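You operate a simulated robot arm through the tools that you are given. There is no shell and no other tool.

Carry out the task below with a simulated robot arm. There is one attempt and no reset: what you move stays moved.

TASK
Fix the board on the bench: push its loose connector home.
Fine: seat it in the nest, press TEST once, and when the lamp is green put it in the green tray; lamp box off after. Set down upright: circuit board.

It is judged by the outcome, as a careful person would: the job done as asked, and still so three seconds after it is handed in. It fails if anything else is knocked over, pushed out of place, dropped, spilled or broken.

THE ROBOT
A 6-joint arm with a fingered hand on a trunk, on a base that moves. Base frame: it is fixed to the floor where the robot stands at the start and does not move with it; the origin is under the middle of the robot, x ahead of it, y to its left, z up; the surface under the hand at the start is at about z = 82. Lengths are in cm, angles in degrees, forces in N, time in s.
With the tool pointing down near the work surface it reaches from about 24 to 68 cm from the robot's upright axis, wherever it stands. Its first joint turns from -166.0 to 166.0 degrees. Places, roughly: inside of the green tray [50, 10, 80]; inside of the part nest [30, 30, 80]; inside of the red tray [50, 30, 80]; lamp switch [30, 20, 90]; selector knob [30, 0, 90]. Payload 4 kg.
Tool frame: the origin (TCP) lies between the finger pads and is the grasp point; the fingertips stand 2.6 cm ahead of it; z points along the fingers, y is the line along which they close. The gripper opens to 14.8 cm; its body begins 7.3 cm behind the TCP. The gripper is a hand of 3 fingers: y runs from the thumb to the fingers, the wrist lies at [0, 0, -23.9] in the tool frame.
Orientation is told as [roll, pitch, yaw] about the base's x, y, z axes, in that order, counted from this pose: with the fingers straight down and closing along the base's y, the tool's x points along the base's -x, its y along +y and its z along -z.

THE INTERFACE
- The arm moves only by the tool jog_arm. Its arguments are lists of equal length, an entry for each row: "angular": the turn, a rotation vector about the base's x, y, z in degrees, a list of three; "dp": the shift along the base's x, y, z in m, a list of three. In form: {"angular": [[rx, ry, rz], ...], "dp": [[x, y, z], ...]}. A call has 1 to 20 rows; each row shifts and turns the commanded pose from where the row before left it. Each row takes 0.2 s and may step no farther than 5 cm and 8.6 degrees from the row before; otherwise, the whole call is refused. A pose out of reach is approached as far as the arm can. The call stops where the force on the tool passes 40 N (or 10 N more than at its start, if that is more) or the arm is blocked; 0.2 s more then pass. In this call time passes only in rows, and 0.2 s behind the last. It gives the time, the measured TCP pose, the force on the tool (base axes), the opening and the grip force at its end, in the units of the frame above (readings bear some noise), with the torque about the TCP (base axes, N m) and any sound that the robot's microphone picked up.
- Cameras (640 x 400 px; columns grow to the right, rows downward): "scene" is now at [3.76, 21.02, 143.79]; the picture's right is [0.06, -1.00, 0.00], its down [-0.71, -0.04, -0.70] and it looks along [0.70, 0.04, -0.71] (base axes); focal length 247 px, centre (320, 200). "wrist" rides on the gripper at [6.8, -3.9, -9] in the tool frame; the picture's right is [0.50, 0.87, 0.00], its down [-0.66, 0.38, -0.65] and it looks along [-0.57, 0.33, 0.76] (tool axes); focal length 222 px, centre (320, 200). There is no depth. A picture from a camera that has moved, and an enlarged one, comes with that camera's place and axes in the base frame and with its lens. The place of the scene camera against the robot may be out by one fixed shift of up to 2.5 cm in any direction.
- get_image(camera): a new picture of that camera. No time passes.
- lift_body(by): moves the trunk up (or, below 0, down) by that many cm; the arm and the scene camera ride with it, the base frame stays. It gives what a move gives, with no picture.
- steer(legs): drives the robot by 1 to 6 legs, each [ahead, left, turn to the left] in cm, cm and degrees, along the robot's own axes; the way and the turn of a leg run together, so that a leg with both is an arc; at most 150 cm and 180 degrees a leg. The arm and the cameras ride along, it lands a little off, and it stops where it bumps. It gives what a move gives.
- move_fingers(finger1, finger2, thumb_bend): sets how far each is bent, from 0 (flat) to 1 (curled in); at 0.3 the hand is open as for a grip, at 0.7 the pads meet at the TCP. One left out holds its place. A second passes; each finger stops where it meets its share of the squeeze, and holds until it gets a number again. It is the only way to open and close the hand. It gives what a move gives, with no picture; readings hold the bend of each and the force on the fingers (four entries, about 0 where the hand has none), thumb and palm.
- head_to(pan, tilt): turns the head with the scene camera to pan (to the left, within 120 degrees either way) and tilt (down, from -29 to 69), counted from straight ahead of the robot (the tilt from the chest, where the trunk bows). It gives what a move gives.
- enlarge(camera, box): a new picture of the part [left, top, right, bottom] of that camera's present view, enlarged. No time passes.
- close_job(): hands the job in; it is judged then, once.

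Nothing tells you exact positions but the pictures and the camera data. Unless the task says otherwise, let go and move clear before handing in.

The tools are called after "Request:" as a command line: name --argument value ..., lists and objects as JSON in quotes. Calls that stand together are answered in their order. jog_arm: Moves the arm, as the interface text tells. Its arguments: {"type":"object","properties":{"angular":{"type":"array","items":{"type":"array","items":{"type":"number"}}},"dp":{"type":"array","items":{"type":"array","items":{"type":"number"}}}},"required":["angular","dp"]} The other tools are called the same way: lift_body (by) moves the trunk up or down; move_fingers (finger1, finger2, thumb_bend) moves the fingers one by one; steer (legs) drives the base; head_to (pan, tilt) turns the head that bears the scene camera; get_image (camera) takes a picture; enlarge (camera, box) takes an enlarged picture of a part of a camera's view; close_job () hands the job in.

At the start:

```text
time_s: 0.0
ee_pos: [38.65, 16.96, 113.87]
orientation: [-0.1, 0.1, 0.0]
contact_force: [0.1, 0.2, 0.2]
wrist_torque: [-0.01, 0.01, 0.02]
width: 14.77
grip_force: 0.0
shape: jaw
bend: [0.3, 0.3, 0.3]
finger forces: [0.1, 0.0, 0.0, 0.0, 0.0, 0.1]
trunk travel left (down, up): [-17.5, 14.2]
robot x, y, heading: [0.15, -0.22, -0.2]
head pan, tilt (commanded): [3.2, 45.5]
```

scene: 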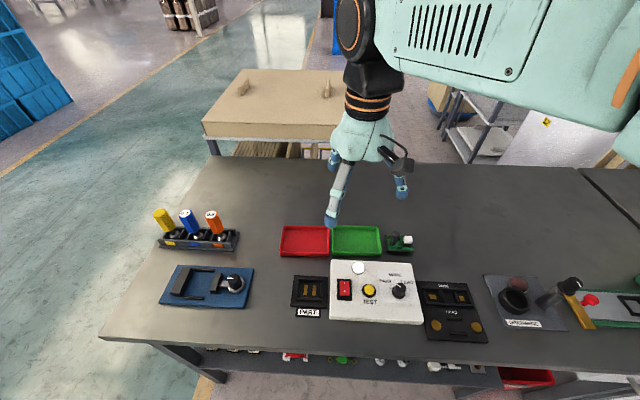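
wrist: 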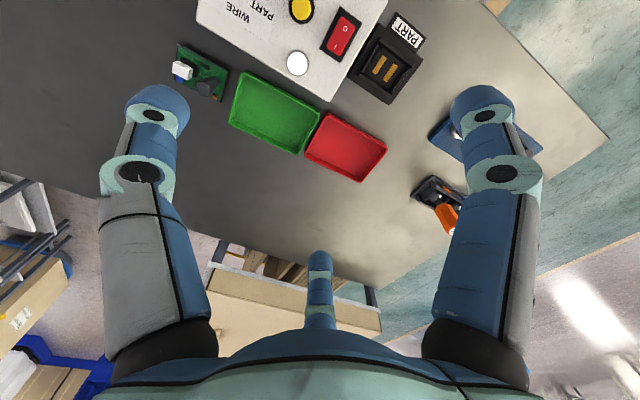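

I see a bench with a tester (lamp, TEST button, red switch, selector knob), a part nest at its left, green and red trays, and a small green board with a white connector right of the green tray. First I'll look closer at the parts.

Request:
enlarge --camera "scene" --box '[270, 215, 430, 335]'

Request:
enlarge --camera "scene" --box '[375, 220, 425, 260]'

Request:
enlarge --camera "wrist" --box '[160, 30, 260, 110]'

Request:
enlarge --camera "wrist" --box '[190, 0, 440, 130]'

```text
3.33 times, centred on (350, 275) of scene
camera zoom: at [3.76, 21.02, 143.79], right [0.06, -1.0, 0.0], down [-0.71, -0.04, -0.7], along [0.7, 0.04, -0.71], focal length 825 px, centre (220, -50)
```

zoom: 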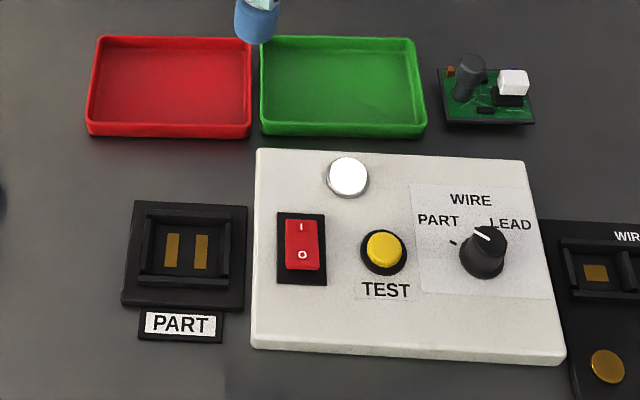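

```text
10.00 times, centred on (400, 240) of scene
camera zoom: at [3.76, 21.02, 143.79], right [0.06, -1.0, 0.0], down [-0.71, -0.04, -0.7], along [0.7, 0.04, -0.71], focal length 2474 px, centre (-480, -200)
```

zoom: 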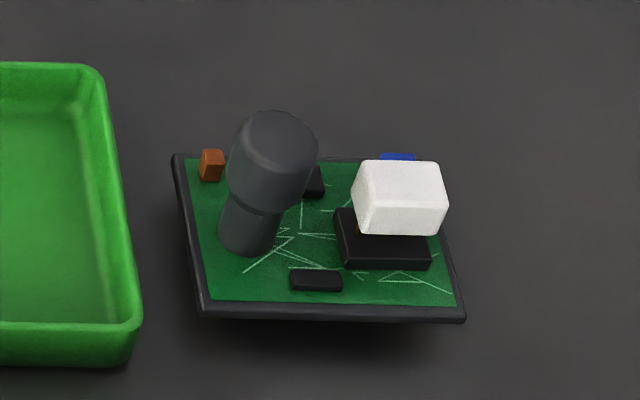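

```text
5.00 times, centred on (210, 70) of wrist
camera zoom: at [31.89, 13.08, 122.91], right [-0.5, 0.87, 0.0], down [0.66, 0.38, 0.65], along [0.57, 0.33, -0.76], focal length 1111 px, centre (870, 850)
```

zoom: 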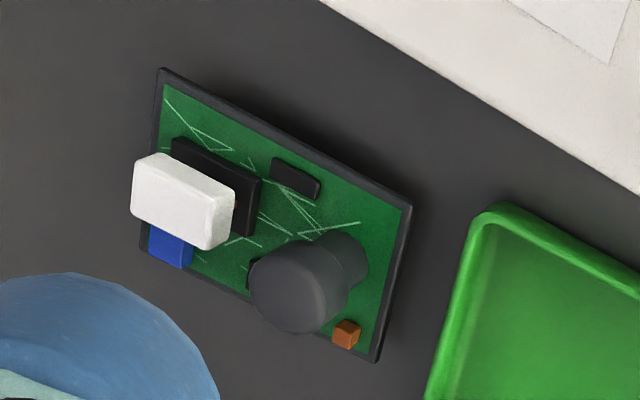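

```text
2.56 times, centred on (315, 65) of wrist
camera zoom: at [31.89, 13.08, 122.91], right [-0.5, 0.87, 0.0], down [0.66, 0.38, 0.65], along [0.57, 0.33, -0.76], focal length 569 px, centre (333, 546)
```

zoom: 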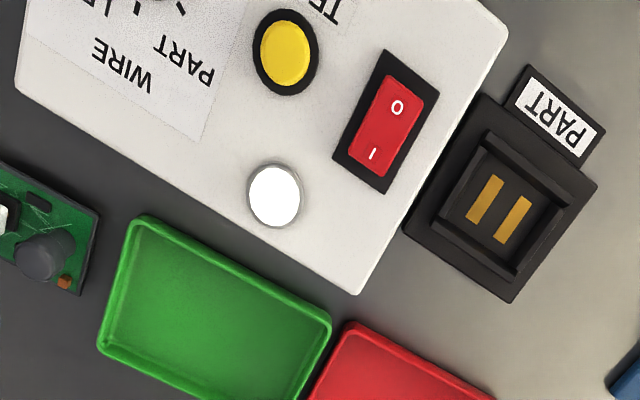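

The board (with a dark post and a raised white connector over a black socket) is at about (48, 0). I'll look more closely at the nest, switch and selector.

Request:
enlarge --camera "scene" --box '[285, 265, 345, 325]'

Request:
enlarge --camera "scene" --box '[330, 255, 420, 310]'

Request:
enlarge --camera "wrist" --box '[300, 0, 440, 110]'

Request:
enlarge --camera "scene" --box '[420, 265, 640, 345]'

Request:
enlarge --camera "scene" --box '[140, 200, 270, 320]'

```text
6.67 times, centred on (315, 295) of scene
camera zoom: at [3.76, 21.02, 143.79], right [0.06, -1.0, 0.0], down [-0.71, -0.04, -0.7], along [0.7, 0.04, -0.71], focal length 1650 px, centre (353, -433)
```

zoom: 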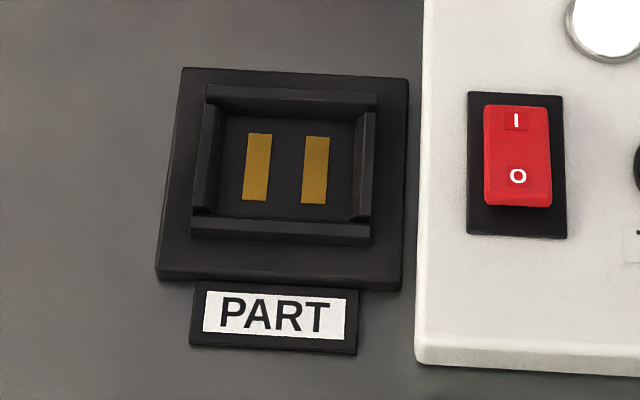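

```text
7.11 times, centred on (375, 282) of scene
camera zoom: at [3.76, 21.02, 143.79], right [0.06, -1.0, 0.0], down [-0.71, -0.04, -0.7], along [0.7, 0.04, -0.71], focal length 1760 px, centre (-71, -387)
```

zoom: 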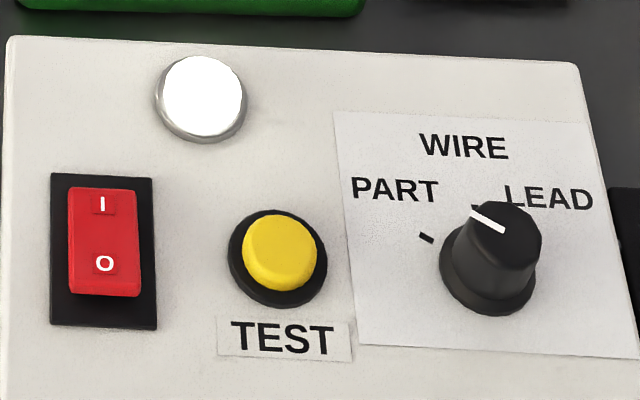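

```text
3.64 times, centred on (370, 55) of wrist
camera zoom: at [31.89, 13.08, 122.91], right [-0.5, 0.87, 0.0], down [0.66, 0.38, 0.65], along [0.57, 0.33, -0.76], focal length 808 px, centre (138, 727)
```

zoom: 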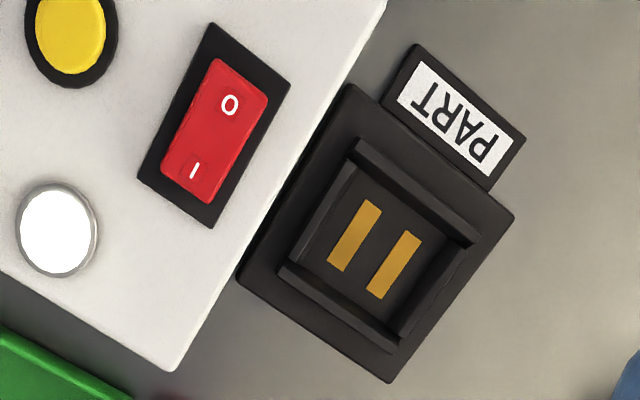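

```text
2.91 times, centred on (530, 305) of scene
camera zoom: at [3.76, 21.02, 143.79], right [0.06, -1.0, 0.0], down [-0.71, -0.04, -0.7], along [0.7, 0.04, -0.71], focal length 720 px, centre (-291, -106)
```

zoom: 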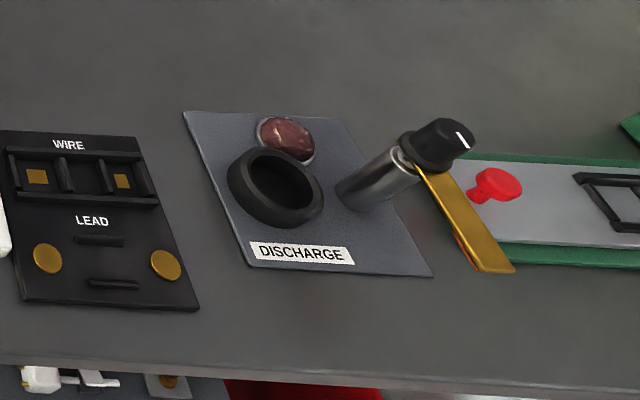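

```text
3.33 times, centred on (205, 260) of scene
camera zoom: at [3.76, 21.02, 143.79], right [0.06, -1.0, 0.0], down [-0.71, -0.04, -0.7], along [0.7, 0.04, -0.71], focal length 825 px, centre (703, 0)
```

zoom: 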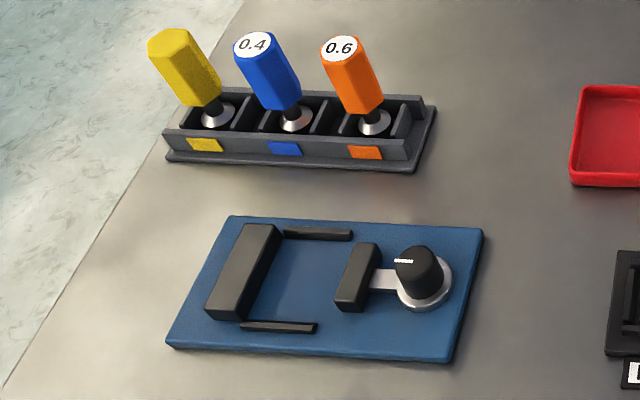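

The knob looks set to PART and the switch looks to be on I. I'll move the wrist camera over the board for a close view.

Request:
jog_arm --angular '[[0, 0, 0], [0, 0, 0], [0, 0, 0], [0, 0, 0], [0, 0, 0], [0, 0, 0]]' --dp '[[-0.001, -0.038, -0.028], [-0.001, -0.038, -0.028], [-0.001, -0.038, -0.028], [-0.001, -0.038, -0.028], [-0.001, -0.038, -0.028], [-0.001, -0.038, -0.028]]'

Request:
get_image --camera "wrist"

Request:
get_image --camera "scene"

```text
time_s: 1.4
ee_pos: [38.26, -5.78, 96.98]
orientation: [0.0, 0.0, 0.0]
contact_force: [0.4, 0.0, 0.4]
wrist_torque: [-0.02, 0.01, 0.01]
width: 14.79
grip_force: 0.0
shape: jaw
bend: [0.3, 0.3, 0.3]
finger forces: [0.1, 0.1, 0.0, 0.0, 0.0, 0.1]
trunk travel left (down, up): [-17.5, 14.2]
robot x, y, heading: [-0.11, -0.01, 0.0]
head pan, tilt (commanded): [3.2, 45.5]
```

```text
taken
camera wrist: at [31.42, -9.78, 106.08], right [-0.5, 0.87, 0.0], down [0.65, 0.38, 0.65], along [0.57, 0.33, -0.76], focal length 222 px, centre (320, 200)
```

wrist: 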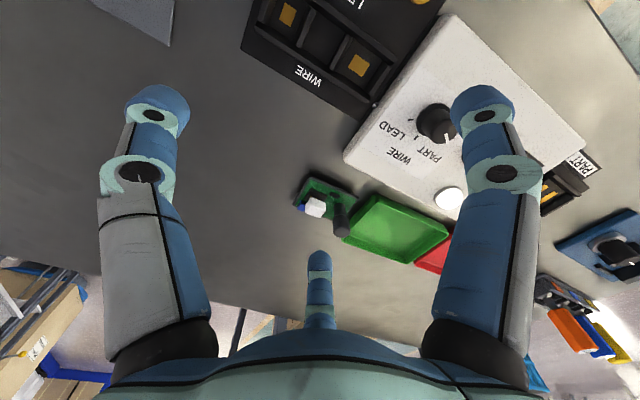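

```text
taken
camera scene: at [3.8, 20.97, 143.8], right [0.06, -1.0, 0.0], down [-0.71, -0.04, -0.7], along [0.7, 0.04, -0.71], focal length 247 px, centre (320, 200)
```

scene: 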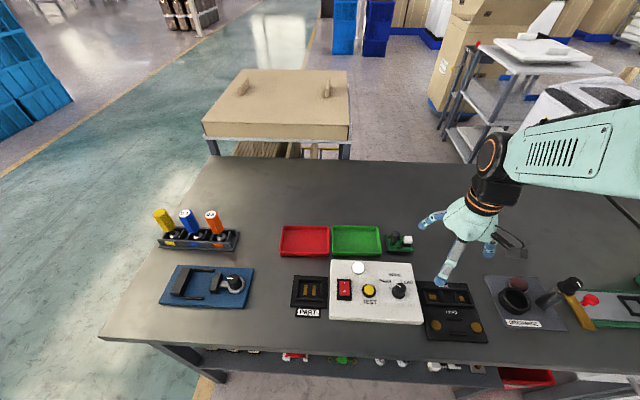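

Request:
enlarge --camera "wrist" --box '[280, 160, 380, 240]'

Request:
enlarge --camera "wrist" --box '[340, 70, 500, 210]'

Request:
enlarge --camera "scene" --box '[400, 180, 540, 300]'

```text
5.00 times, centred on (330, 200) of wrist
camera zoom: at [31.42, -9.78, 106.08], right [-0.5, 0.87, 0.0], down [0.65, 0.38, 0.65], along [0.57, 0.33, -0.76], focal length 1111 px, centre (270, 200)
```

zoom: 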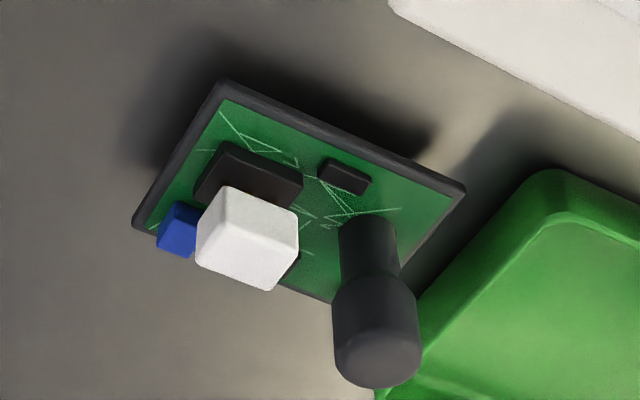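

```text
2.86 times, centred on (420, 140) of wrist
camera zoom: at [31.42, -9.78, 106.08], right [-0.5, 0.87, 0.0], down [0.65, 0.38, 0.65], along [0.57, 0.33, -0.76], focal length 635 px, centre (34, 371)
```

zoom: 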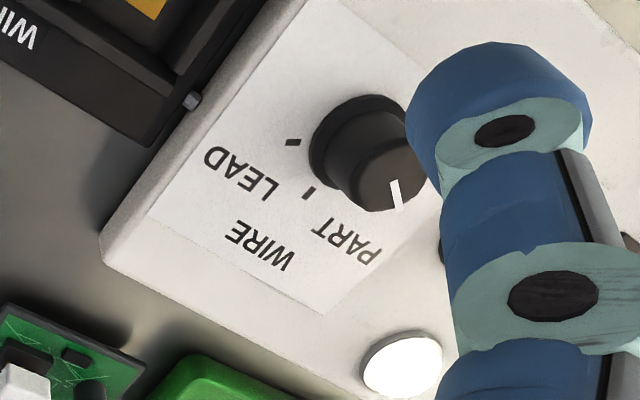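

```text
3.33 times, centred on (470, 240) of scene
camera zoom: at [3.8, 20.97, 143.8], right [0.06, -1.0, 0.0], down [-0.71, -0.04, -0.7], along [0.7, 0.04, -0.71], focal length 825 px, centre (-180, 67)
```

zoom: 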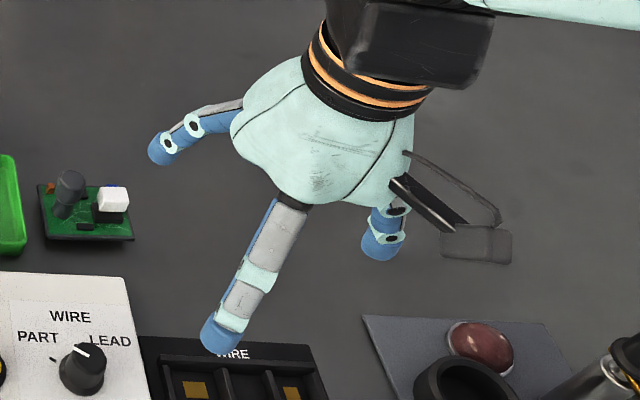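

The selector line points at PART and the board is roughly 7.4 × 5.4 cm, centred near (48.4, 0.9), top near z = 83. I'll go round to a low side view to learn what is under the board and how far the connector stands out.

Request:
jog_arm --angular '[[0, 0, 7.5], [0, 0, 7.5], [0, 0, 7.5], [0, 0, 7.5], [0, 0, 7.5], [0, 0, 7.5], [0, 0, 7.5], [0, 0, 7.5], [7.5, 0, 0], [7.5, 0, 0], [7.5, 0, 0], [7.5, 0, 0]]' --dp '[[0.0127, -0.02, 0], [0.0127, -0.02, 0], [0.0127, -0.02, 0], [0.0127, -0.02, 0], [0.0127, -0.02, 0], [0.0127, -0.02, 0], [0.0127, -0.02, 0], [0.0127, -0.02, 0], [0, 0, 0], [0, 0, 0], [0, 0, 0], [0, 0, 0]]'

Request:
get_image --camera "wrist"

```text
time_s: 4.0
ee_pos: [58.78, -11.57, 101.3]
orientation: [16.5, -25.6, 56.1]
contact_force: [0.5, 0.2, 0.1]
wrist_torque: [-0.03, 0.0, 0.02]
width: 14.8
grip_force: 0.1
shape: jaw
bend: [0.3, 0.3, 0.3]
finger forces: [0.1, 0.1, 0.0, 0.1, 0.0, 0.0]
out of reach, approached as far as the arm can: row 8, 9, 10, 11, 12
trunk travel left (down, up): [-17.5, 14.2]
robot x, y, heading: [-0.17, -0.07, 0.2]
head pan, tilt (commanded): [3.2, 45.5]
```

```text
taken
camera wrist: at [58.64, -22.87, 105.21], right [-1.0, 0.0, 0.0], down [0.01, 0.33, 0.95], along [0.0, 0.95, -0.33], focal length 222 px, centre (320, 200)
```

wrist: 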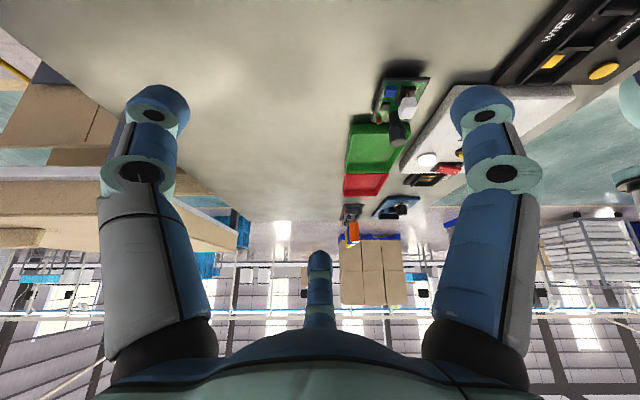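

Request:
enlarge --camera "wrist" --box '[350, 50, 450, 150]'

Request:
enlarge --camera "wrist" --box '[400, 140, 470, 195]'

Request:
get_image --camera "scene"

```text
4.00 times, centred on (400, 100) of wrist
camera zoom: at [58.64, -22.87, 105.21], right [-1.0, 0.0, 0.0], down [0.01, 0.33, 0.95], along [0.0, 0.95, -0.33], focal length 888 px, centre (0, 600)
```

zoom: 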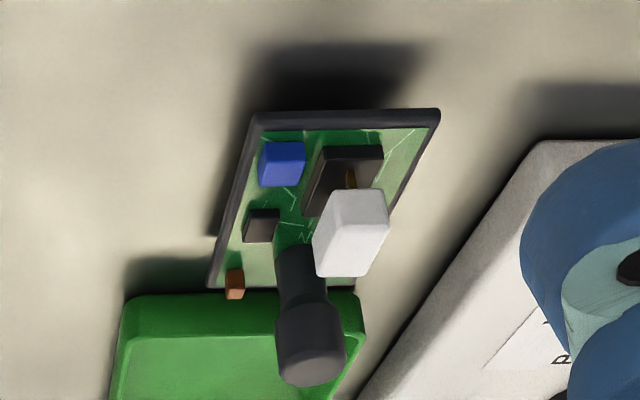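

```text
7.27 times, centred on (435, 168) of wrist
camera zoom: at [58.64, -22.87, 105.21], right [-1.0, 0.0, 0.0], down [0.01, 0.33, 0.95], along [0.0, 0.95, -0.33], focal length 1615 px, centre (-516, 436)
```

zoom: 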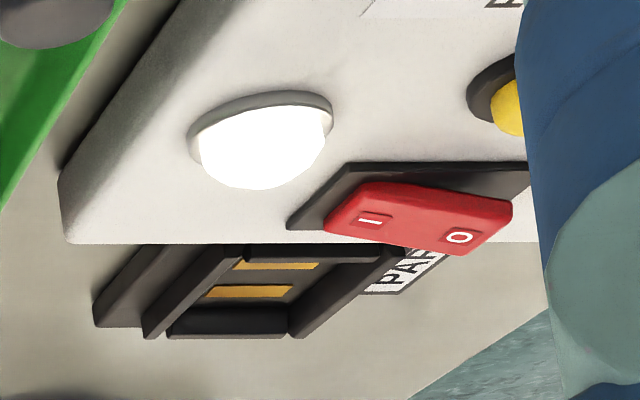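

```text
taken
camera scene: at [3.79, 20.96, 143.8], right [0.06, -1.0, 0.0], down [-0.71, -0.04, -0.7], along [0.7, 0.04, -0.71], focal length 247 px, centre (320, 200)
```

scene: 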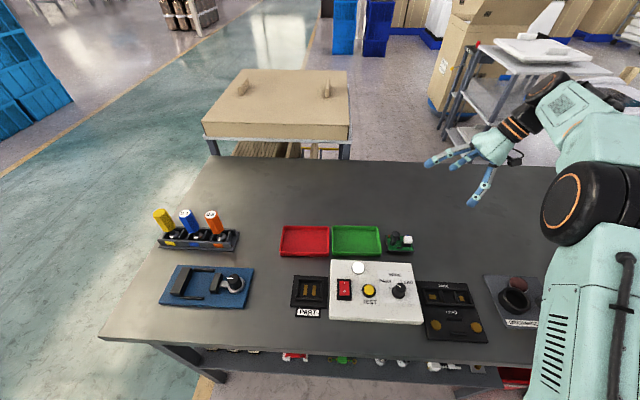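

Request:
enlarge --camera "wrist" --box '[375, 62, 425, 112]'

Request:
enlarge --camera "wrist" --box '[375, 100, 425, 150]'

```text
8.00 times, centred on (400, 87) of wrist
camera zoom: at [58.64, -22.87, 105.21], right [-1.0, 0.0, 0.0], down [0.01, 0.33, 0.95], along [0.0, 0.95, -0.33], focal length 1777 px, centre (-320, 1104)
```

zoom: 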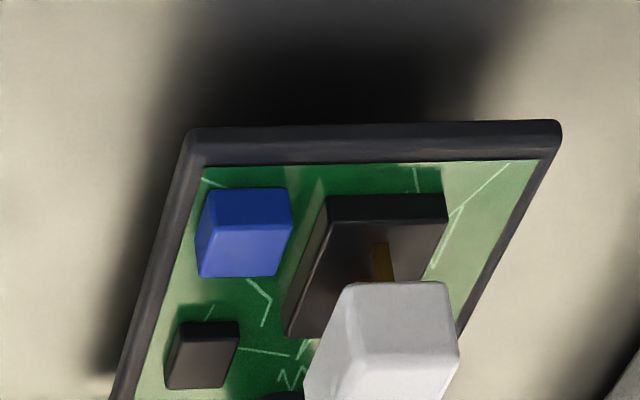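

```text
8.00 times, centred on (400, 125) of wrist
camera zoom: at [58.64, -22.87, 105.21], right [-1.0, 0.0, 0.0], down [0.01, 0.33, 0.95], along [0.0, 0.95, -0.33], focal length 1777 px, centre (-320, 800)
```

zoom: 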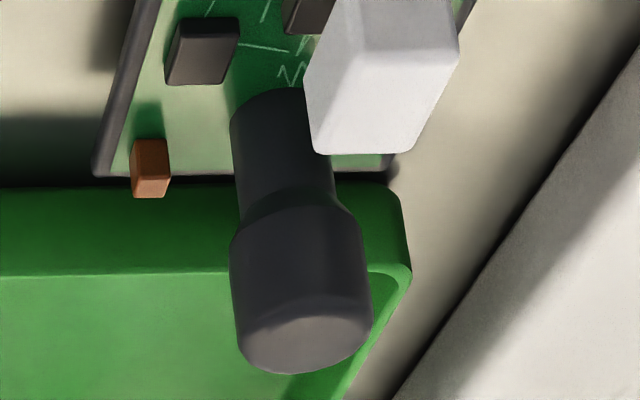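

The rocker is pressed on the I side (box on), the connector stands about 1 cm proud of its socket, and the board rides about 1 cm above the bench on something narrower. I'll undo the tilt step by step and then look straight down on the board.

Request:
jog_arm --angular '[[-7.5, 0, 0]]' --dp '[[0, 0, 0]]'

```text
time_s: 4.4
ee_pos: [58.55, -11.51, 101.21]
orientation: [11.8, -19.3, 58.1]
contact_force: [-0.2, 0.2, 0.5]
wrist_torque: [0.02, -0.02, 0.02]
width: 14.78
grip_force: 0.1
shape: jaw
bend: [0.3, 0.3, 0.3]
finger forces: [0.1, 0.0, 0.1, 0.0, 0.0, 0.0]
trunk travel left (down, up): [-17.5, 14.2]
robot x, y, heading: [-0.25, -0.2, -0.1]
head pan, tilt (commanded): [3.2, 45.5]
```

Request:
jog_arm --angular '[[-7.5, 0, 0], [-7.5, 0, 0], [-7.5, 0, 0], [0, 0, -7.5], [0, 0, -7.5], [0, 0, -7.5], [0, 0, -7.5], [0, 0, -7.5], [0, 0, -7.5], [0, 0, -7.5], [0, 0, -7.5]]' --dp '[[0, 0, 0], [0, 0, 0], [0, 0, 0], [-0.0084, 0.0178, -0.0078], [-0.0084, 0.0178, -0.0078], [-0.0084, 0.0178, -0.0078], [-0.0084, 0.0178, -0.0078], [-0.0084, 0.0178, -0.0078], [-0.0084, 0.0178, -0.0078], [-0.0084, 0.0178, -0.0078], [-0.0084, 0.0178, -0.0078]]'

Request:
get_image --camera "wrist"

```text
time_s: 6.8
ee_pos: [51.94, 2.68, 95.07]
orientation: [-0.1, 0.1, 0.0]
contact_force: [0.9, -0.2, 0.3]
wrist_torque: [-0.01, 0.01, -0.04]
width: 14.79
grip_force: 0.0
shape: jaw
bend: [0.3, 0.3, 0.3]
finger forces: [0.1, 0.1, 0.0, 0.0, 0.0, 0.0]
trunk travel left (down, up): [-17.5, 14.2]
robot x, y, heading: [-0.0, -0.28, -0.1]
head pan, tilt (commanded): [3.2, 45.5]
```

```text
taken
camera wrist: at [45.15, -1.11, 104.13], right [-0.5, 0.87, 0.0], down [0.66, 0.38, 0.65], along [0.57, 0.33, -0.76], focal length 222 px, centre (320, 200)
```

wrist: 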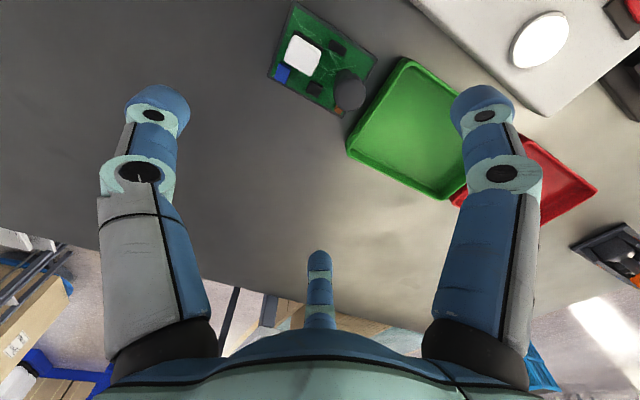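

Request:
enlarge --camera "wrist" --box '[250, 0, 390, 120]'

Request:
enlarge --camera "scene" --box '[375, 220, 425, 260]'

```text
3.33 times, centred on (320, 60) of wrist
camera zoom: at [45.15, -1.11, 104.13], right [-0.5, 0.87, 0.0], down [0.66, 0.38, 0.65], along [0.57, 0.33, -0.76], focal length 740 px, centre (320, 667)
```

zoom: 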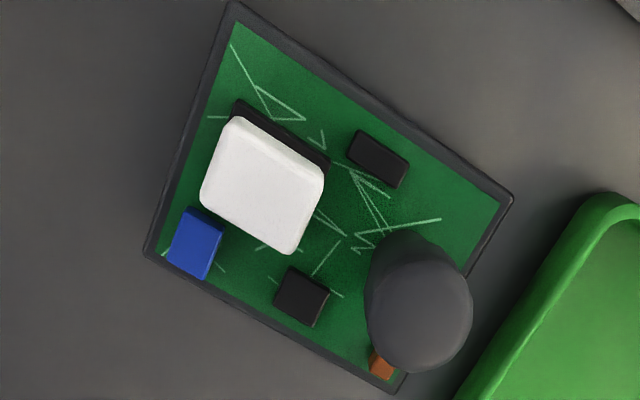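

```text
10.00 times, centred on (400, 240) of scene
camera zoom: at [3.75, 21.05, 143.79], right [0.06, -1.0, 0.0], down [-0.71, -0.04, -0.7], along [0.7, 0.04, -0.71], focal length 2474 px, centre (-480, -200)
```

zoom: 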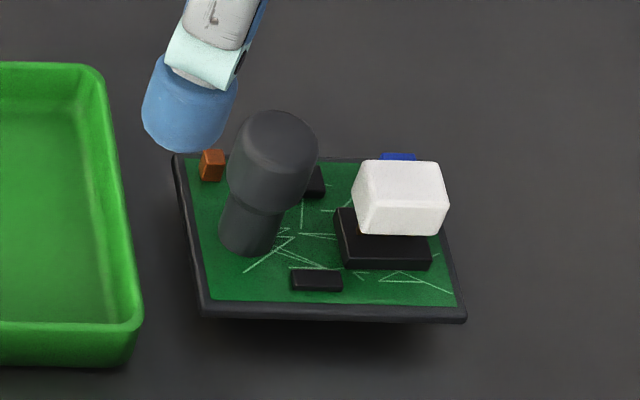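

The board spans roughly x 45.6–51.0, y −2.8–4.5; the white connector is centred near (47.9, −0.9) with its top at about z 86.4, and the dark capped post near (48.2, 2.9). Now I'll close the fingers together in free air to make a pusher and check its shape.

Request:
jog_arm --angular '[[0, 0, 0], [0, 0, 0]]' --dp '[[-0.02, -0.018, 0.02], [-0.02, -0.018, 0.02]]'

Request:
move_fingers --finger1 0.7 --finger2 0.7 --thumb_bend 0.7

Request:
get_image --camera "wrist"

Request:
enlarge --camera "scene" --box '[360, 180, 460, 260]'

```text
time_s: 7.4
ee_pos: [47.83, -0.83, 99.0]
orientation: [0.0, 0.1, -0.1]
contact_force: [0.3, -1.1, 0.5]
wrist_torque: [-0.03, -0.01, 0.01]
width: 14.78
grip_force: 0.1
shape: jaw
bend: [0.3, 0.3, 0.3]
finger forces: [0.1, 0.0, 0.0, 0.1, 0.1, 0.0]
trunk travel left (down, up): [-17.5, 14.2]
robot x, y, heading: [-0.09, 0.16, 0.0]
head pan, tilt (commanded): [3.2, 45.5]
```

```text
time_s: 8.4
ee_pos: [47.89, -0.89, 98.94]
orientation: [0.0, 0.0, 0.0]
contact_force: [0.5, 0.1, 0.5]
wrist_torque: [-0.03, 0.0, 0.0]
width: 0.01
grip_force: 0.0
shape: fingers
bend: [0.69, 0.69, 0.7]
finger forces: [0.0, 0.0, 0.0, 0.0, 0.0, 0.0]
trunk travel left (down, up): [-17.5, 14.2]
robot x, y, heading: [-0.11, 0.18, -0.0]
head pan, tilt (commanded): [3.2, 45.5]
```

```text
taken
camera wrist: at [41.16, -4.77, 107.97], right [-0.5, 0.87, 0.0], down [0.66, 0.38, 0.65], along [0.57, 0.33, -0.76], focal length 222 px, centre (320, 200)
```

wrist: 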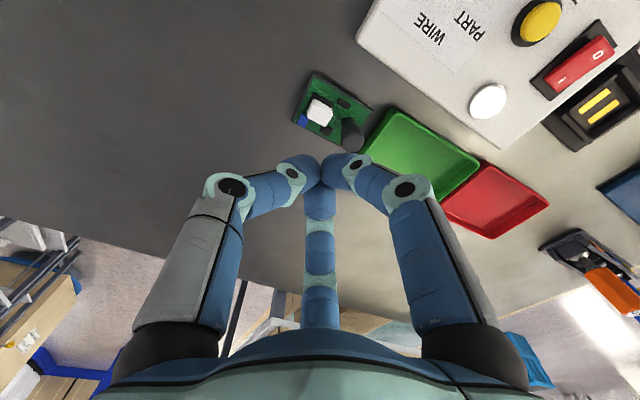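

```text
5.00 times, centred on (410, 220) of scene
camera zoom: at [3.76, 21.02, 143.79], right [0.06, -1.0, 0.0], down [-0.71, -0.04, -0.7], along [0.7, 0.04, -0.71], focal length 1237 px, centre (-130, 100)
```

zoom: 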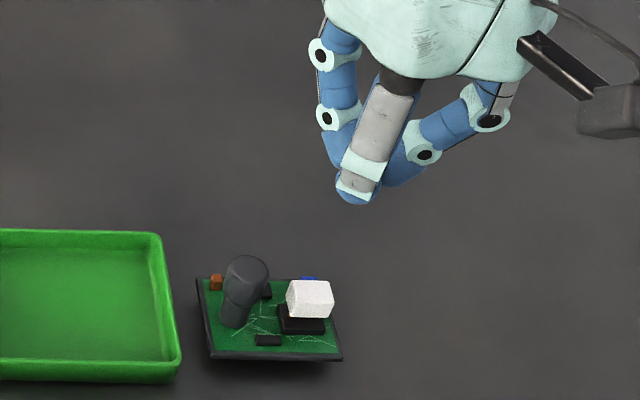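

The closed fingertips form a compact point right above the connector. I'll lower to just above it and check.

Request:
jog_arm --angular '[[0, 0, 0], [0, 0, 0], [0, 0, 0], [0, 0, 0]]' --dp '[[0, 0, -0.025], [0, 0, -0.025], [0, 0, -0.02], [0, 0, -0.012]]'

Request:
enlarge --camera "wrist" --box '[220, 80, 420, 220]'

Request:
enlarge --camera "scene" --box '[370, 200, 440, 260]'

```text
time_s: 9.4
ee_pos: [48.02, -1.0, 90.48]
orientation: [0.0, 0.0, -0.1]
contact_force: [0.1, 0.0, 0.2]
wrist_torque: [-0.01, 0.02, 0.0]
width: 0.05
grip_force: 0.1
shape: fingers
bend: [0.69, 0.69, 0.7]
finger forces: [0.0, 0.1, 0.0, 0.1, 0.1, 0.0]
trunk travel left (down, up): [-17.5, 14.2]
robot x, y, heading: [0.12, 0.17, -0.1]
head pan, tilt (commanded): [3.2, 45.5]
```

```text
2.86 times, centred on (320, 150) of wrist
camera zoom: at [41.2, -4.88, 99.7], right [-0.5, 0.87, 0.0], down [0.66, 0.38, 0.65], along [0.57, 0.33, -0.76], focal length 635 px, centre (320, 343)
```

zoom: 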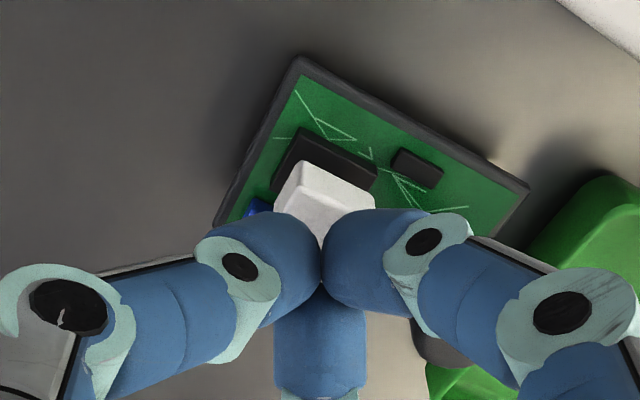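

```text
6.67 times, centred on (405, 230) of scene
camera zoom: at [3.77, 21.02, 143.79], right [0.06, -1.0, 0.0], down [-0.71, -0.04, -0.7], along [0.7, 0.04, -0.71], focal length 1650 px, centre (-247, 0)
```

zoom: 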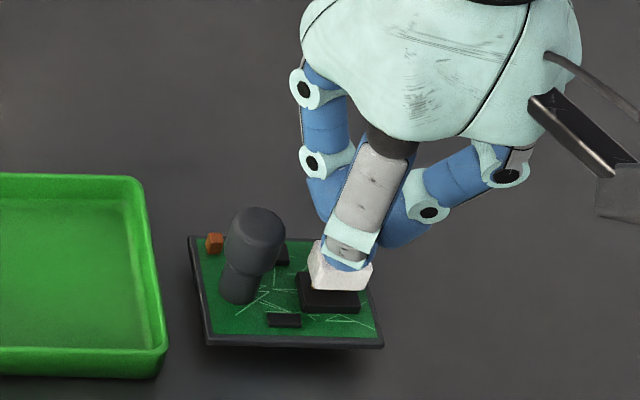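

Request:
jog_arm --angular '[[0, 0, 0], [0, 0, 0], [0, 0, 0], [0, 0, 0], [0, 0, 0], [0, 0, 0]]' --dp '[[0, 0.001, -0.002], [0, 0, -0.002], [0, 0, -0.002], [0, 0, -0.002], [0, 0, -0.002], [0, 0, -0.002]]'

Request:
enlarge --camera "scene" --box '[370, 200, 440, 260]'

```text
time_s: 10.8
ee_pos: [48.0, -0.89, 89.71]
orientation: [0.0, 0.0, 0.0]
contact_force: [0.2, -0.7, -0.3]
wrist_torque: [0.0, 0.02, 0.0]
width: 0.02
grip_force: 0.0
shape: fingers
bend: [0.69, 0.69, 0.7]
finger forces: [0.0, 0.0, 0.1, 0.0, 0.0, 0.0]
trunk travel left (down, up): [-17.5, 14.2]
robot x, y, heading: [-0.11, -0.03, -0.1]
head pan, tilt (commanded): [3.2, 45.5]
```

```text
6.67 times, centred on (405, 230) of scene
camera zoom: at [3.76, 21.02, 143.79], right [0.06, -1.0, 0.0], down [-0.71, -0.04, -0.7], along [0.7, 0.04, -0.71], focal length 1650 px, centre (-247, 0)
```

zoom: 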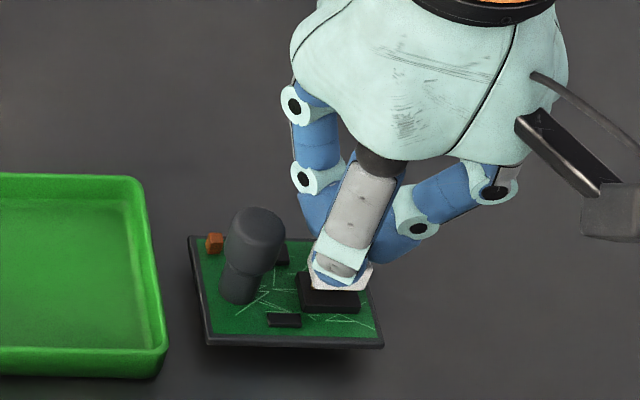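

Request:
jog_arm --angular '[[0, 0, 0], [0, 0, 0], [0, 0, 0]]' --dp '[[0, 0, -0.002], [0, 0, -0.002], [0, 0, -0.002]]'

Request:
enlarge --camera "scene" --box '[370, 200, 440, 260]'

```text
time_s: 11.6
ee_pos: [47.84, -0.85, 88.95]
orientation: [0.0, 0.1, 0.0]
contact_force: [-0.3, 0.2, 0.7]
wrist_torque: [0.01, -0.04, -0.04]
width: 0.0
grip_force: 0.0
shape: fingers
bend: [0.7, 0.7, 0.7]
finger forces: [0.1, 0.0, 0.1, 0.0, 0.0, 0.0]
trunk travel left (down, up): [-17.5, 14.2]
robot x, y, heading: [0.04, 0.18, -0.0]
head pan, tilt (commanded): [3.2, 45.5]
```

```text
6.67 times, centred on (405, 230) of scene
camera zoom: at [3.76, 21.02, 143.79], right [0.06, -1.0, 0.0], down [-0.71, -0.04, -0.7], along [0.7, 0.04, -0.71], focal length 1650 px, centre (-247, 0)
```

zoom: 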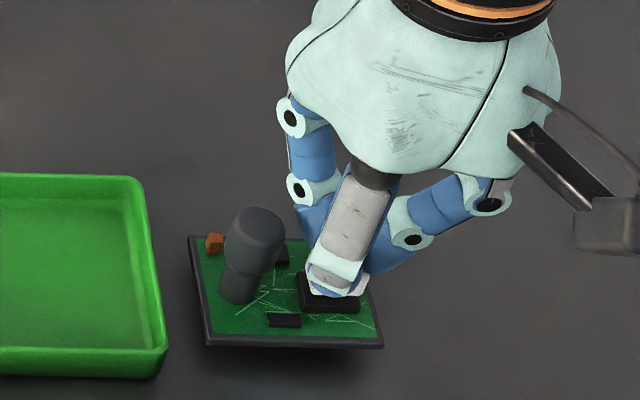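

Request:
enlarge --camera "wrist" --box '[250, 80, 390, 200]'

Request:
enlarge --camera "scene" --box '[390, 225, 420, 250]'

```text
3.33 times, centred on (320, 140) of wrist
camera zoom: at [41.09, -4.72, 98.03], right [-0.5, 0.87, 0.0], down [0.66, 0.38, 0.65], along [0.57, 0.33, -0.76], focal length 740 px, centre (320, 400)
```

zoom: 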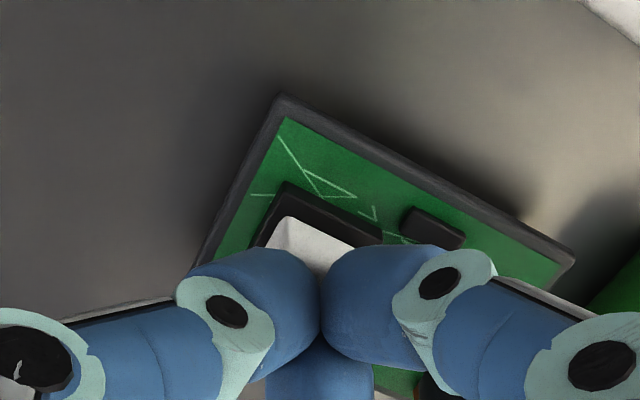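

```text
16.00 times, centred on (405, 238) of scene
camera zoom: at [3.76, 21.02, 143.79], right [0.06, -1.0, 0.0], down [-0.71, -0.04, -0.7], along [0.7, 0.04, -0.71], focal length 3959 px, centre (-1040, -400)
```

zoom: 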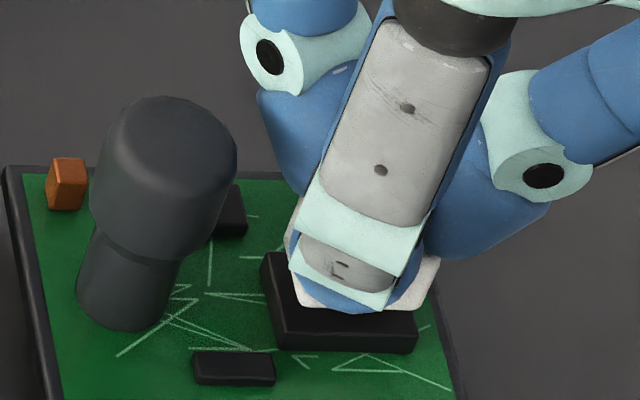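

Request:
jog_arm --angular '[[0, 0, 0], [0, 0, 0]]' --dp '[[0, 0, -0.002], [0, 0, -0.002]]'

Request:
enlarge --camera "scene" --box '[390, 225, 420, 250]'

Request:
enlarge --camera "wrist" --box '[250, 80, 390, 200]'

```text
time_s: 12.2
ee_pos: [47.92, -0.87, 88.56]
orientation: [0.0, 0.1, -0.1]
contact_force: [0.7, -0.6, 1.0]
wrist_torque: [0.0, -0.02, -0.01]
width: 0.0
grip_force: 0.0
shape: fingers
bend: [0.7, 0.7, 0.7]
finger forces: [0.0, 0.0, 0.0, 0.0, 0.0, 0.0]
trunk travel left (down, up): [-17.5, 14.2]
robot x, y, heading: [-0.31, -0.25, -0.0]
head pan, tilt (commanded): [3.2, 45.5]
```

```text
16.00 times, centred on (405, 238) of scene
camera zoom: at [3.75, 21.02, 143.79], right [0.06, -1.0, 0.0], down [-0.71, -0.04, -0.7], along [0.7, 0.04, -0.71], focal length 3959 px, centre (-1040, -400)
```

zoom: 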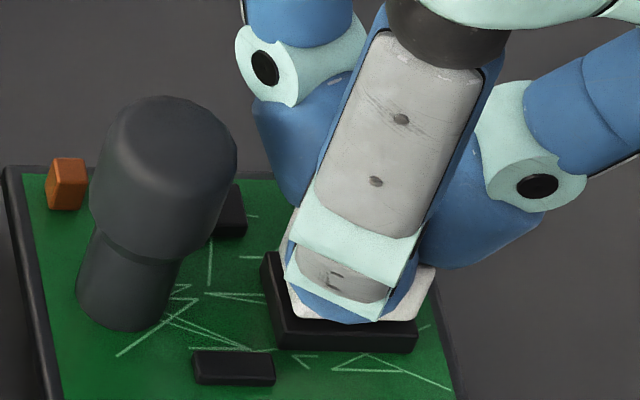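

```text
3.33 times, centred on (320, 140) of wrist
camera zoom: at [41.12, -4.72, 97.7], right [-0.5, 0.87, 0.0], down [0.66, 0.38, 0.65], along [0.57, 0.33, -0.76], focal length 740 px, centre (320, 400)
```

zoom: 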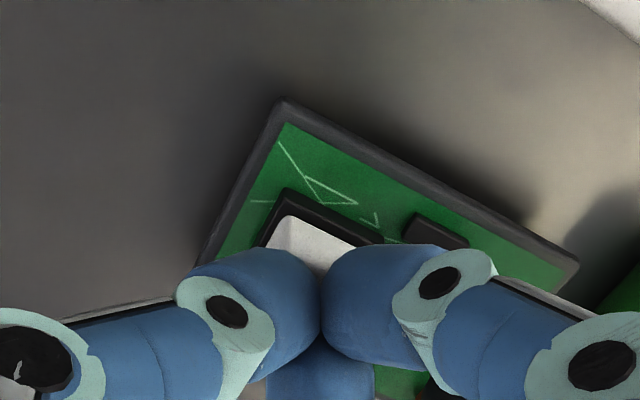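

The connector is moving down with the fingertips (its lower edge has approached the socket). I continue pressing in small steps.

Request:
jog_arm --angular '[[0, 0, 0], [0, 0, 0]]' --dp '[[0, 0, -0.002], [0, 0, -0.002]]'

Request:
enlarge --camera "scene" --box '[390, 225, 420, 250]'

```text
time_s: 12.8
ee_pos: [47.88, -0.82, 88.15]
orientation: [0.0, 0.0, 0.0]
contact_force: [0.1, 0.4, 0.4]
wrist_torque: [-0.01, 0.02, -0.04]
width: 0.01
grip_force: 0.0
shape: fingers
bend: [0.7, 0.7, 0.7]
finger forces: [0.1, 0.0, 0.0, 0.0, 0.0, 0.0]
trunk travel left (down, up): [-17.5, 14.2]
robot x, y, heading: [0.32, -0.15, -0.2]
head pan, tilt (commanded): [3.2, 45.5]
```

```text
16.00 times, centred on (405, 238) of scene
camera zoom: at [3.75, 21.03, 143.79], right [0.06, -1.0, 0.0], down [-0.71, -0.04, -0.7], along [0.7, 0.04, -0.71], focal length 3959 px, centre (-1040, -400)
```

zoom: 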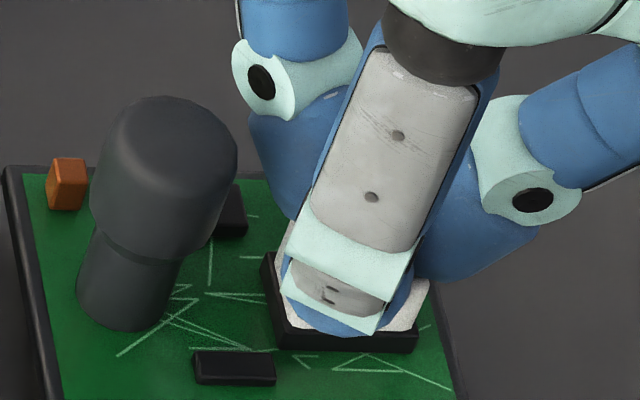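

Request:
jog_arm --angular '[[0, 0, 0], [0, 0, 0]]' --dp '[[0, 0, -0.002], [0, 0, -0.002]]'

Request:
enlarge --camera "scene" --box '[390, 225, 420, 250]'

Request:
enlarge --camera "wrist" --box '[250, 80, 390, 200]'

```text
time_s: 13.4
ee_pos: [47.86, -0.89, 88.05]
orientation: [0.0, -0.3, 0.0]
contact_force: [-1.3, -1.0, 18.7]
wrist_torque: [-0.07, 0.0, 0.01]
width: 0.0
grip_force: 12.2
shape: fingers
bend: [0.7, 0.7, 0.7]
finger forces: [6.4, 7.0, 0.0, 0.0, 9.8, 0.0]
trunk travel left (down, up): [-17.5, 14.2]
robot x, y, heading: [-0.04, 0.12, 0.0]
head pan, tilt (commanded): [3.2, 45.5]
```

```text
16.00 times, centred on (405, 238) of scene
camera zoom: at [3.6, 21.02, 143.81], right [0.06, -1.0, 0.0], down [-0.71, -0.04, -0.7], along [0.7, 0.04, -0.71], focal length 3959 px, centre (-1040, -400)
```

zoom: 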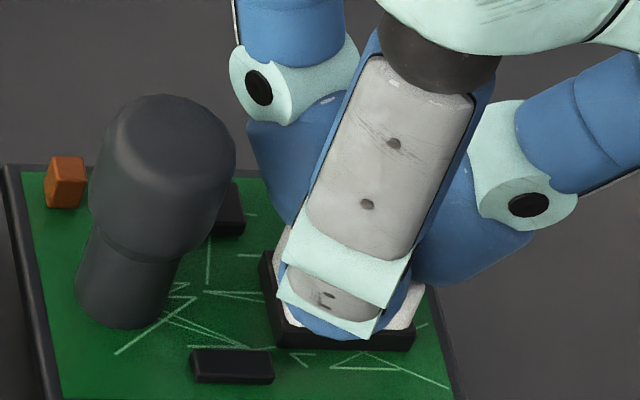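

```text
3.33 times, centred on (320, 140) of wrist
camera zoom: at [41.09, -4.8, 97.05], right [-0.5, 0.87, 0.0], down [0.65, 0.38, 0.66], along [0.57, 0.33, -0.75], focal length 740 px, centre (320, 400)
```

zoom: 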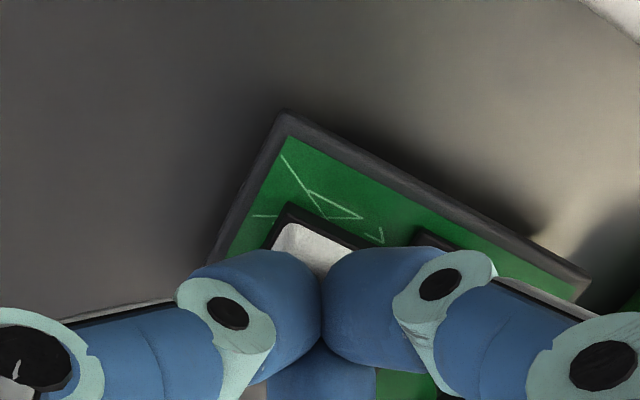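

The connector is down at the socket and the force is 19 N. I'll press a bit further to make sure it is fully home.

Request:
jog_arm --angular '[[0, 0, 0], [0, 0, 0], [0, 0, 0]]' --dp '[[0, 0, -0.0015], [0, 0, -0.0015], [0, 0, -0.0015]]'

Request:
enlarge --camera "scene" --box '[390, 225, 420, 250]'

```text
time_s: 14.0
ee_pos: [47.97, -0.94, 87.77]
orientation: [0.0, -0.5, 0.2]
contact_force: [-3.7, -0.6, 22.2]
wrist_torque: [-0.05, 0.14, 0.03]
width: 0.02
grip_force: 15.0
shape: fingers
bend: [0.71, 0.71, 0.71]
finger forces: [10.6, 7.3, 0.0, 0.1, 12.7, 0.0]
trunk travel left (down, up): [-17.5, 14.2]
robot x, y, heading: [0.0, -0.26, -0.1]
head pan, tilt (commanded): [3.2, 45.5]
stopped in row 3: the force on the tool passed its limit at 42 N (the readings are from after the stop); the commanded pose is now the measured one
```

```text
16.00 times, centred on (405, 238) of scene
camera zoom: at [3.55, 21.03, 143.79], right [0.06, -1.0, 0.0], down [-0.71, -0.04, -0.7], along [0.7, 0.04, -0.71], focal length 3959 px, centre (-1040, -400)
```

zoom: 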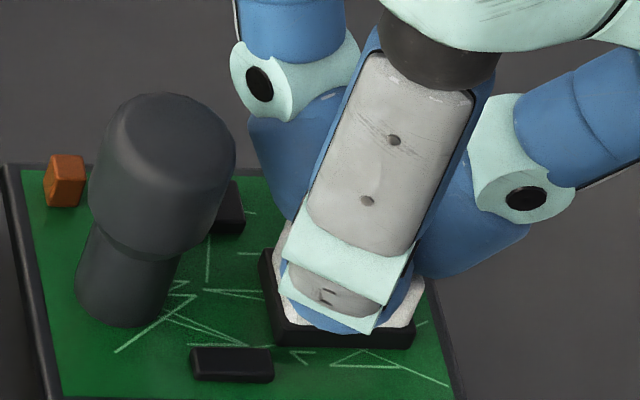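

It bottomed out at 42 N with no further travel. I'll lift straight up and inspect the connector.

Request:
jog_arm --angular '[[0, 0, 0], [0, 0, 0], [0, 0, 0], [0, 0, 0]]' --dp '[[0, 0, 0.01], [0, 0, 0.03], [0, 0, 0.04], [0, 0, 0.04]]'

Request:
enlarge --camera "scene" --box '[375, 220, 425, 260]'

Request:
enlarge --camera "wrist" --box '[280, 40, 400, 160]'

```text
time_s: 15.0
ee_pos: [48.06, -0.99, 99.75]
orientation: [0.0, -0.3, 0.0]
contact_force: [-0.4, 0.0, -0.2]
wrist_torque: [0.01, -0.02, -0.02]
width: 0.0
grip_force: 0.1
shape: fingers
bend: [0.7, 0.7, 0.7]
finger forces: [0.0, 0.1, 0.0, 0.0, 0.0, 0.1]
trunk travel left (down, up): [-17.5, 14.2]
robot x, y, heading: [-0.27, -0.42, 0.1]
head pan, tilt (commanded): [3.2, 45.5]
```

```text
10.00 times, centred on (400, 240) of scene
camera zoom: at [3.73, 21.02, 143.79], right [0.06, -1.0, 0.0], down [-0.71, -0.04, -0.7], along [0.7, 0.04, -0.71], focal length 2474 px, centre (-480, -200)
```

zoom: 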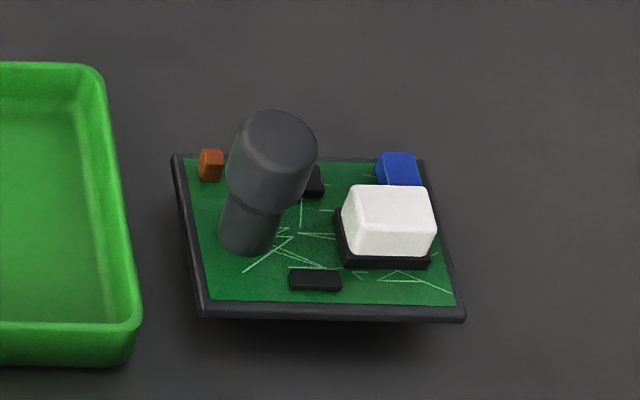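

```text
3.33 times, centred on (340, 100) of wrist
camera zoom: at [41.21, -4.87, 108.72], right [-0.5, 0.87, 0.0], down [0.65, 0.38, 0.66], along [0.57, 0.33, -0.75], focal length 740 px, centre (253, 533)
```

zoom: 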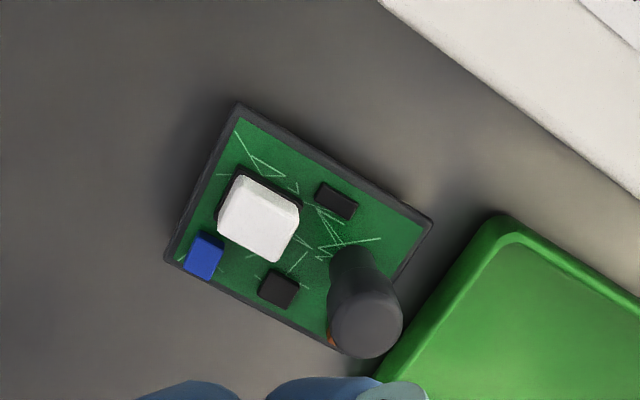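

The connector is now fully seated in its socket and the board has not moved. Next I'll turn the hand by 60° above the capped post (so no finger passes over the connector) with fingers part-open, and check alignment.

Request:
move_fingers --finger1 0.53 --finger2 0.53 --thumb_bend 0.53

Request:
jog_arm --angular '[[0, 0.3, 7.5], [0, 0, 7.5], [0, 0, 7.5], [0, 0, 7.5], [0, 0, 7.5], [0, 0, 7.5], [0, 0, 7.5], [0, 0, 7.5]]' --dp '[[0.0002, 0.005, -0.002], [0.0002, 0.005, -0.002], [0.0002, 0.005, -0.002], [0.0002, 0.005, -0.002], [0.0002, 0.005, -0.002], [0.0002, 0.005, -0.002], [0.0002, 0.005, -0.002], [0.0002, 0.005, -0.002]]'

Request:
get_image --camera "wrist"

Request:
enlarge --camera "scene" --box '[360, 180, 460, 260]'

```text
time_s: 16.0
ee_pos: [48.01, -0.94, 99.72]
orientation: [0.0, -0.3, -0.1]
contact_force: [0.5, 0.4, -0.4]
wrist_torque: [-0.02, 0.0, -0.01]
width: 5.19
grip_force: 0.1
shape: fingers
bend: [0.53, 0.53, 0.53]
finger forces: [0.0, 0.0, 0.0, 0.1, 0.1, 0.0]
trunk travel left (down, up): [-17.5, 14.2]
robot x, y, heading: [0.2, 0.17, 0.0]
head pan, tilt (commanded): [3.2, 45.5]
```

```text
time_s: 17.8
ee_pos: [48.24, 3.08, 98.04]
orientation: [0.0, 0.0, 60.0]
contact_force: [0.1, -0.2, 1.3]
wrist_torque: [-0.01, 0.0, 0.02]
width: 5.16
grip_force: 0.1
shape: fingers
bend: [0.53, 0.53, 0.53]
finger forces: [0.0, 0.0, 0.0, 0.0, 0.0, 0.1]
trunk travel left (down, up): [-17.5, 14.2]
robot x, y, heading: [-0.49, 0.17, -0.1]
head pan, tilt (commanded): [3.2, 45.5]
```

```text
taken
camera wrist: at [48.28, -4.72, 107.17], right [-1.0, 0.0, 0.0], down [0.0, 0.76, 0.65], along [0.0, 0.65, -0.76], focal length 222 px, centre (320, 200)
```

wrist: 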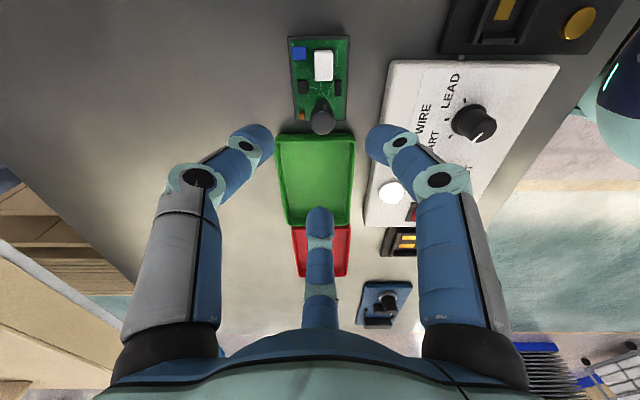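

```text
5.00 times, centred on (410, 220) of scene
camera zoom: at [3.77, 21.03, 143.79], right [0.06, -1.0, 0.0], down [-0.71, -0.04, -0.7], along [0.7, 0.04, -0.71], focal length 1237 px, centre (-130, 100)
```

zoom: 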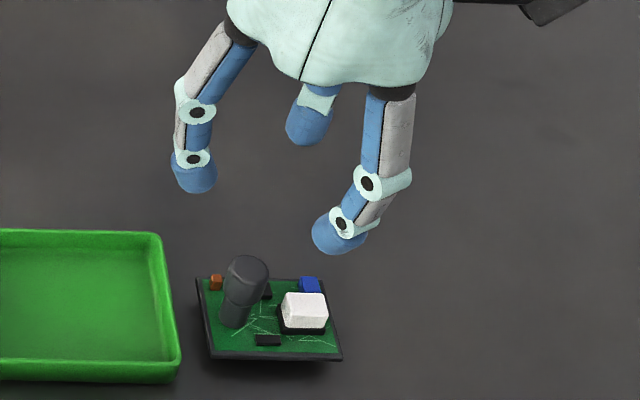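

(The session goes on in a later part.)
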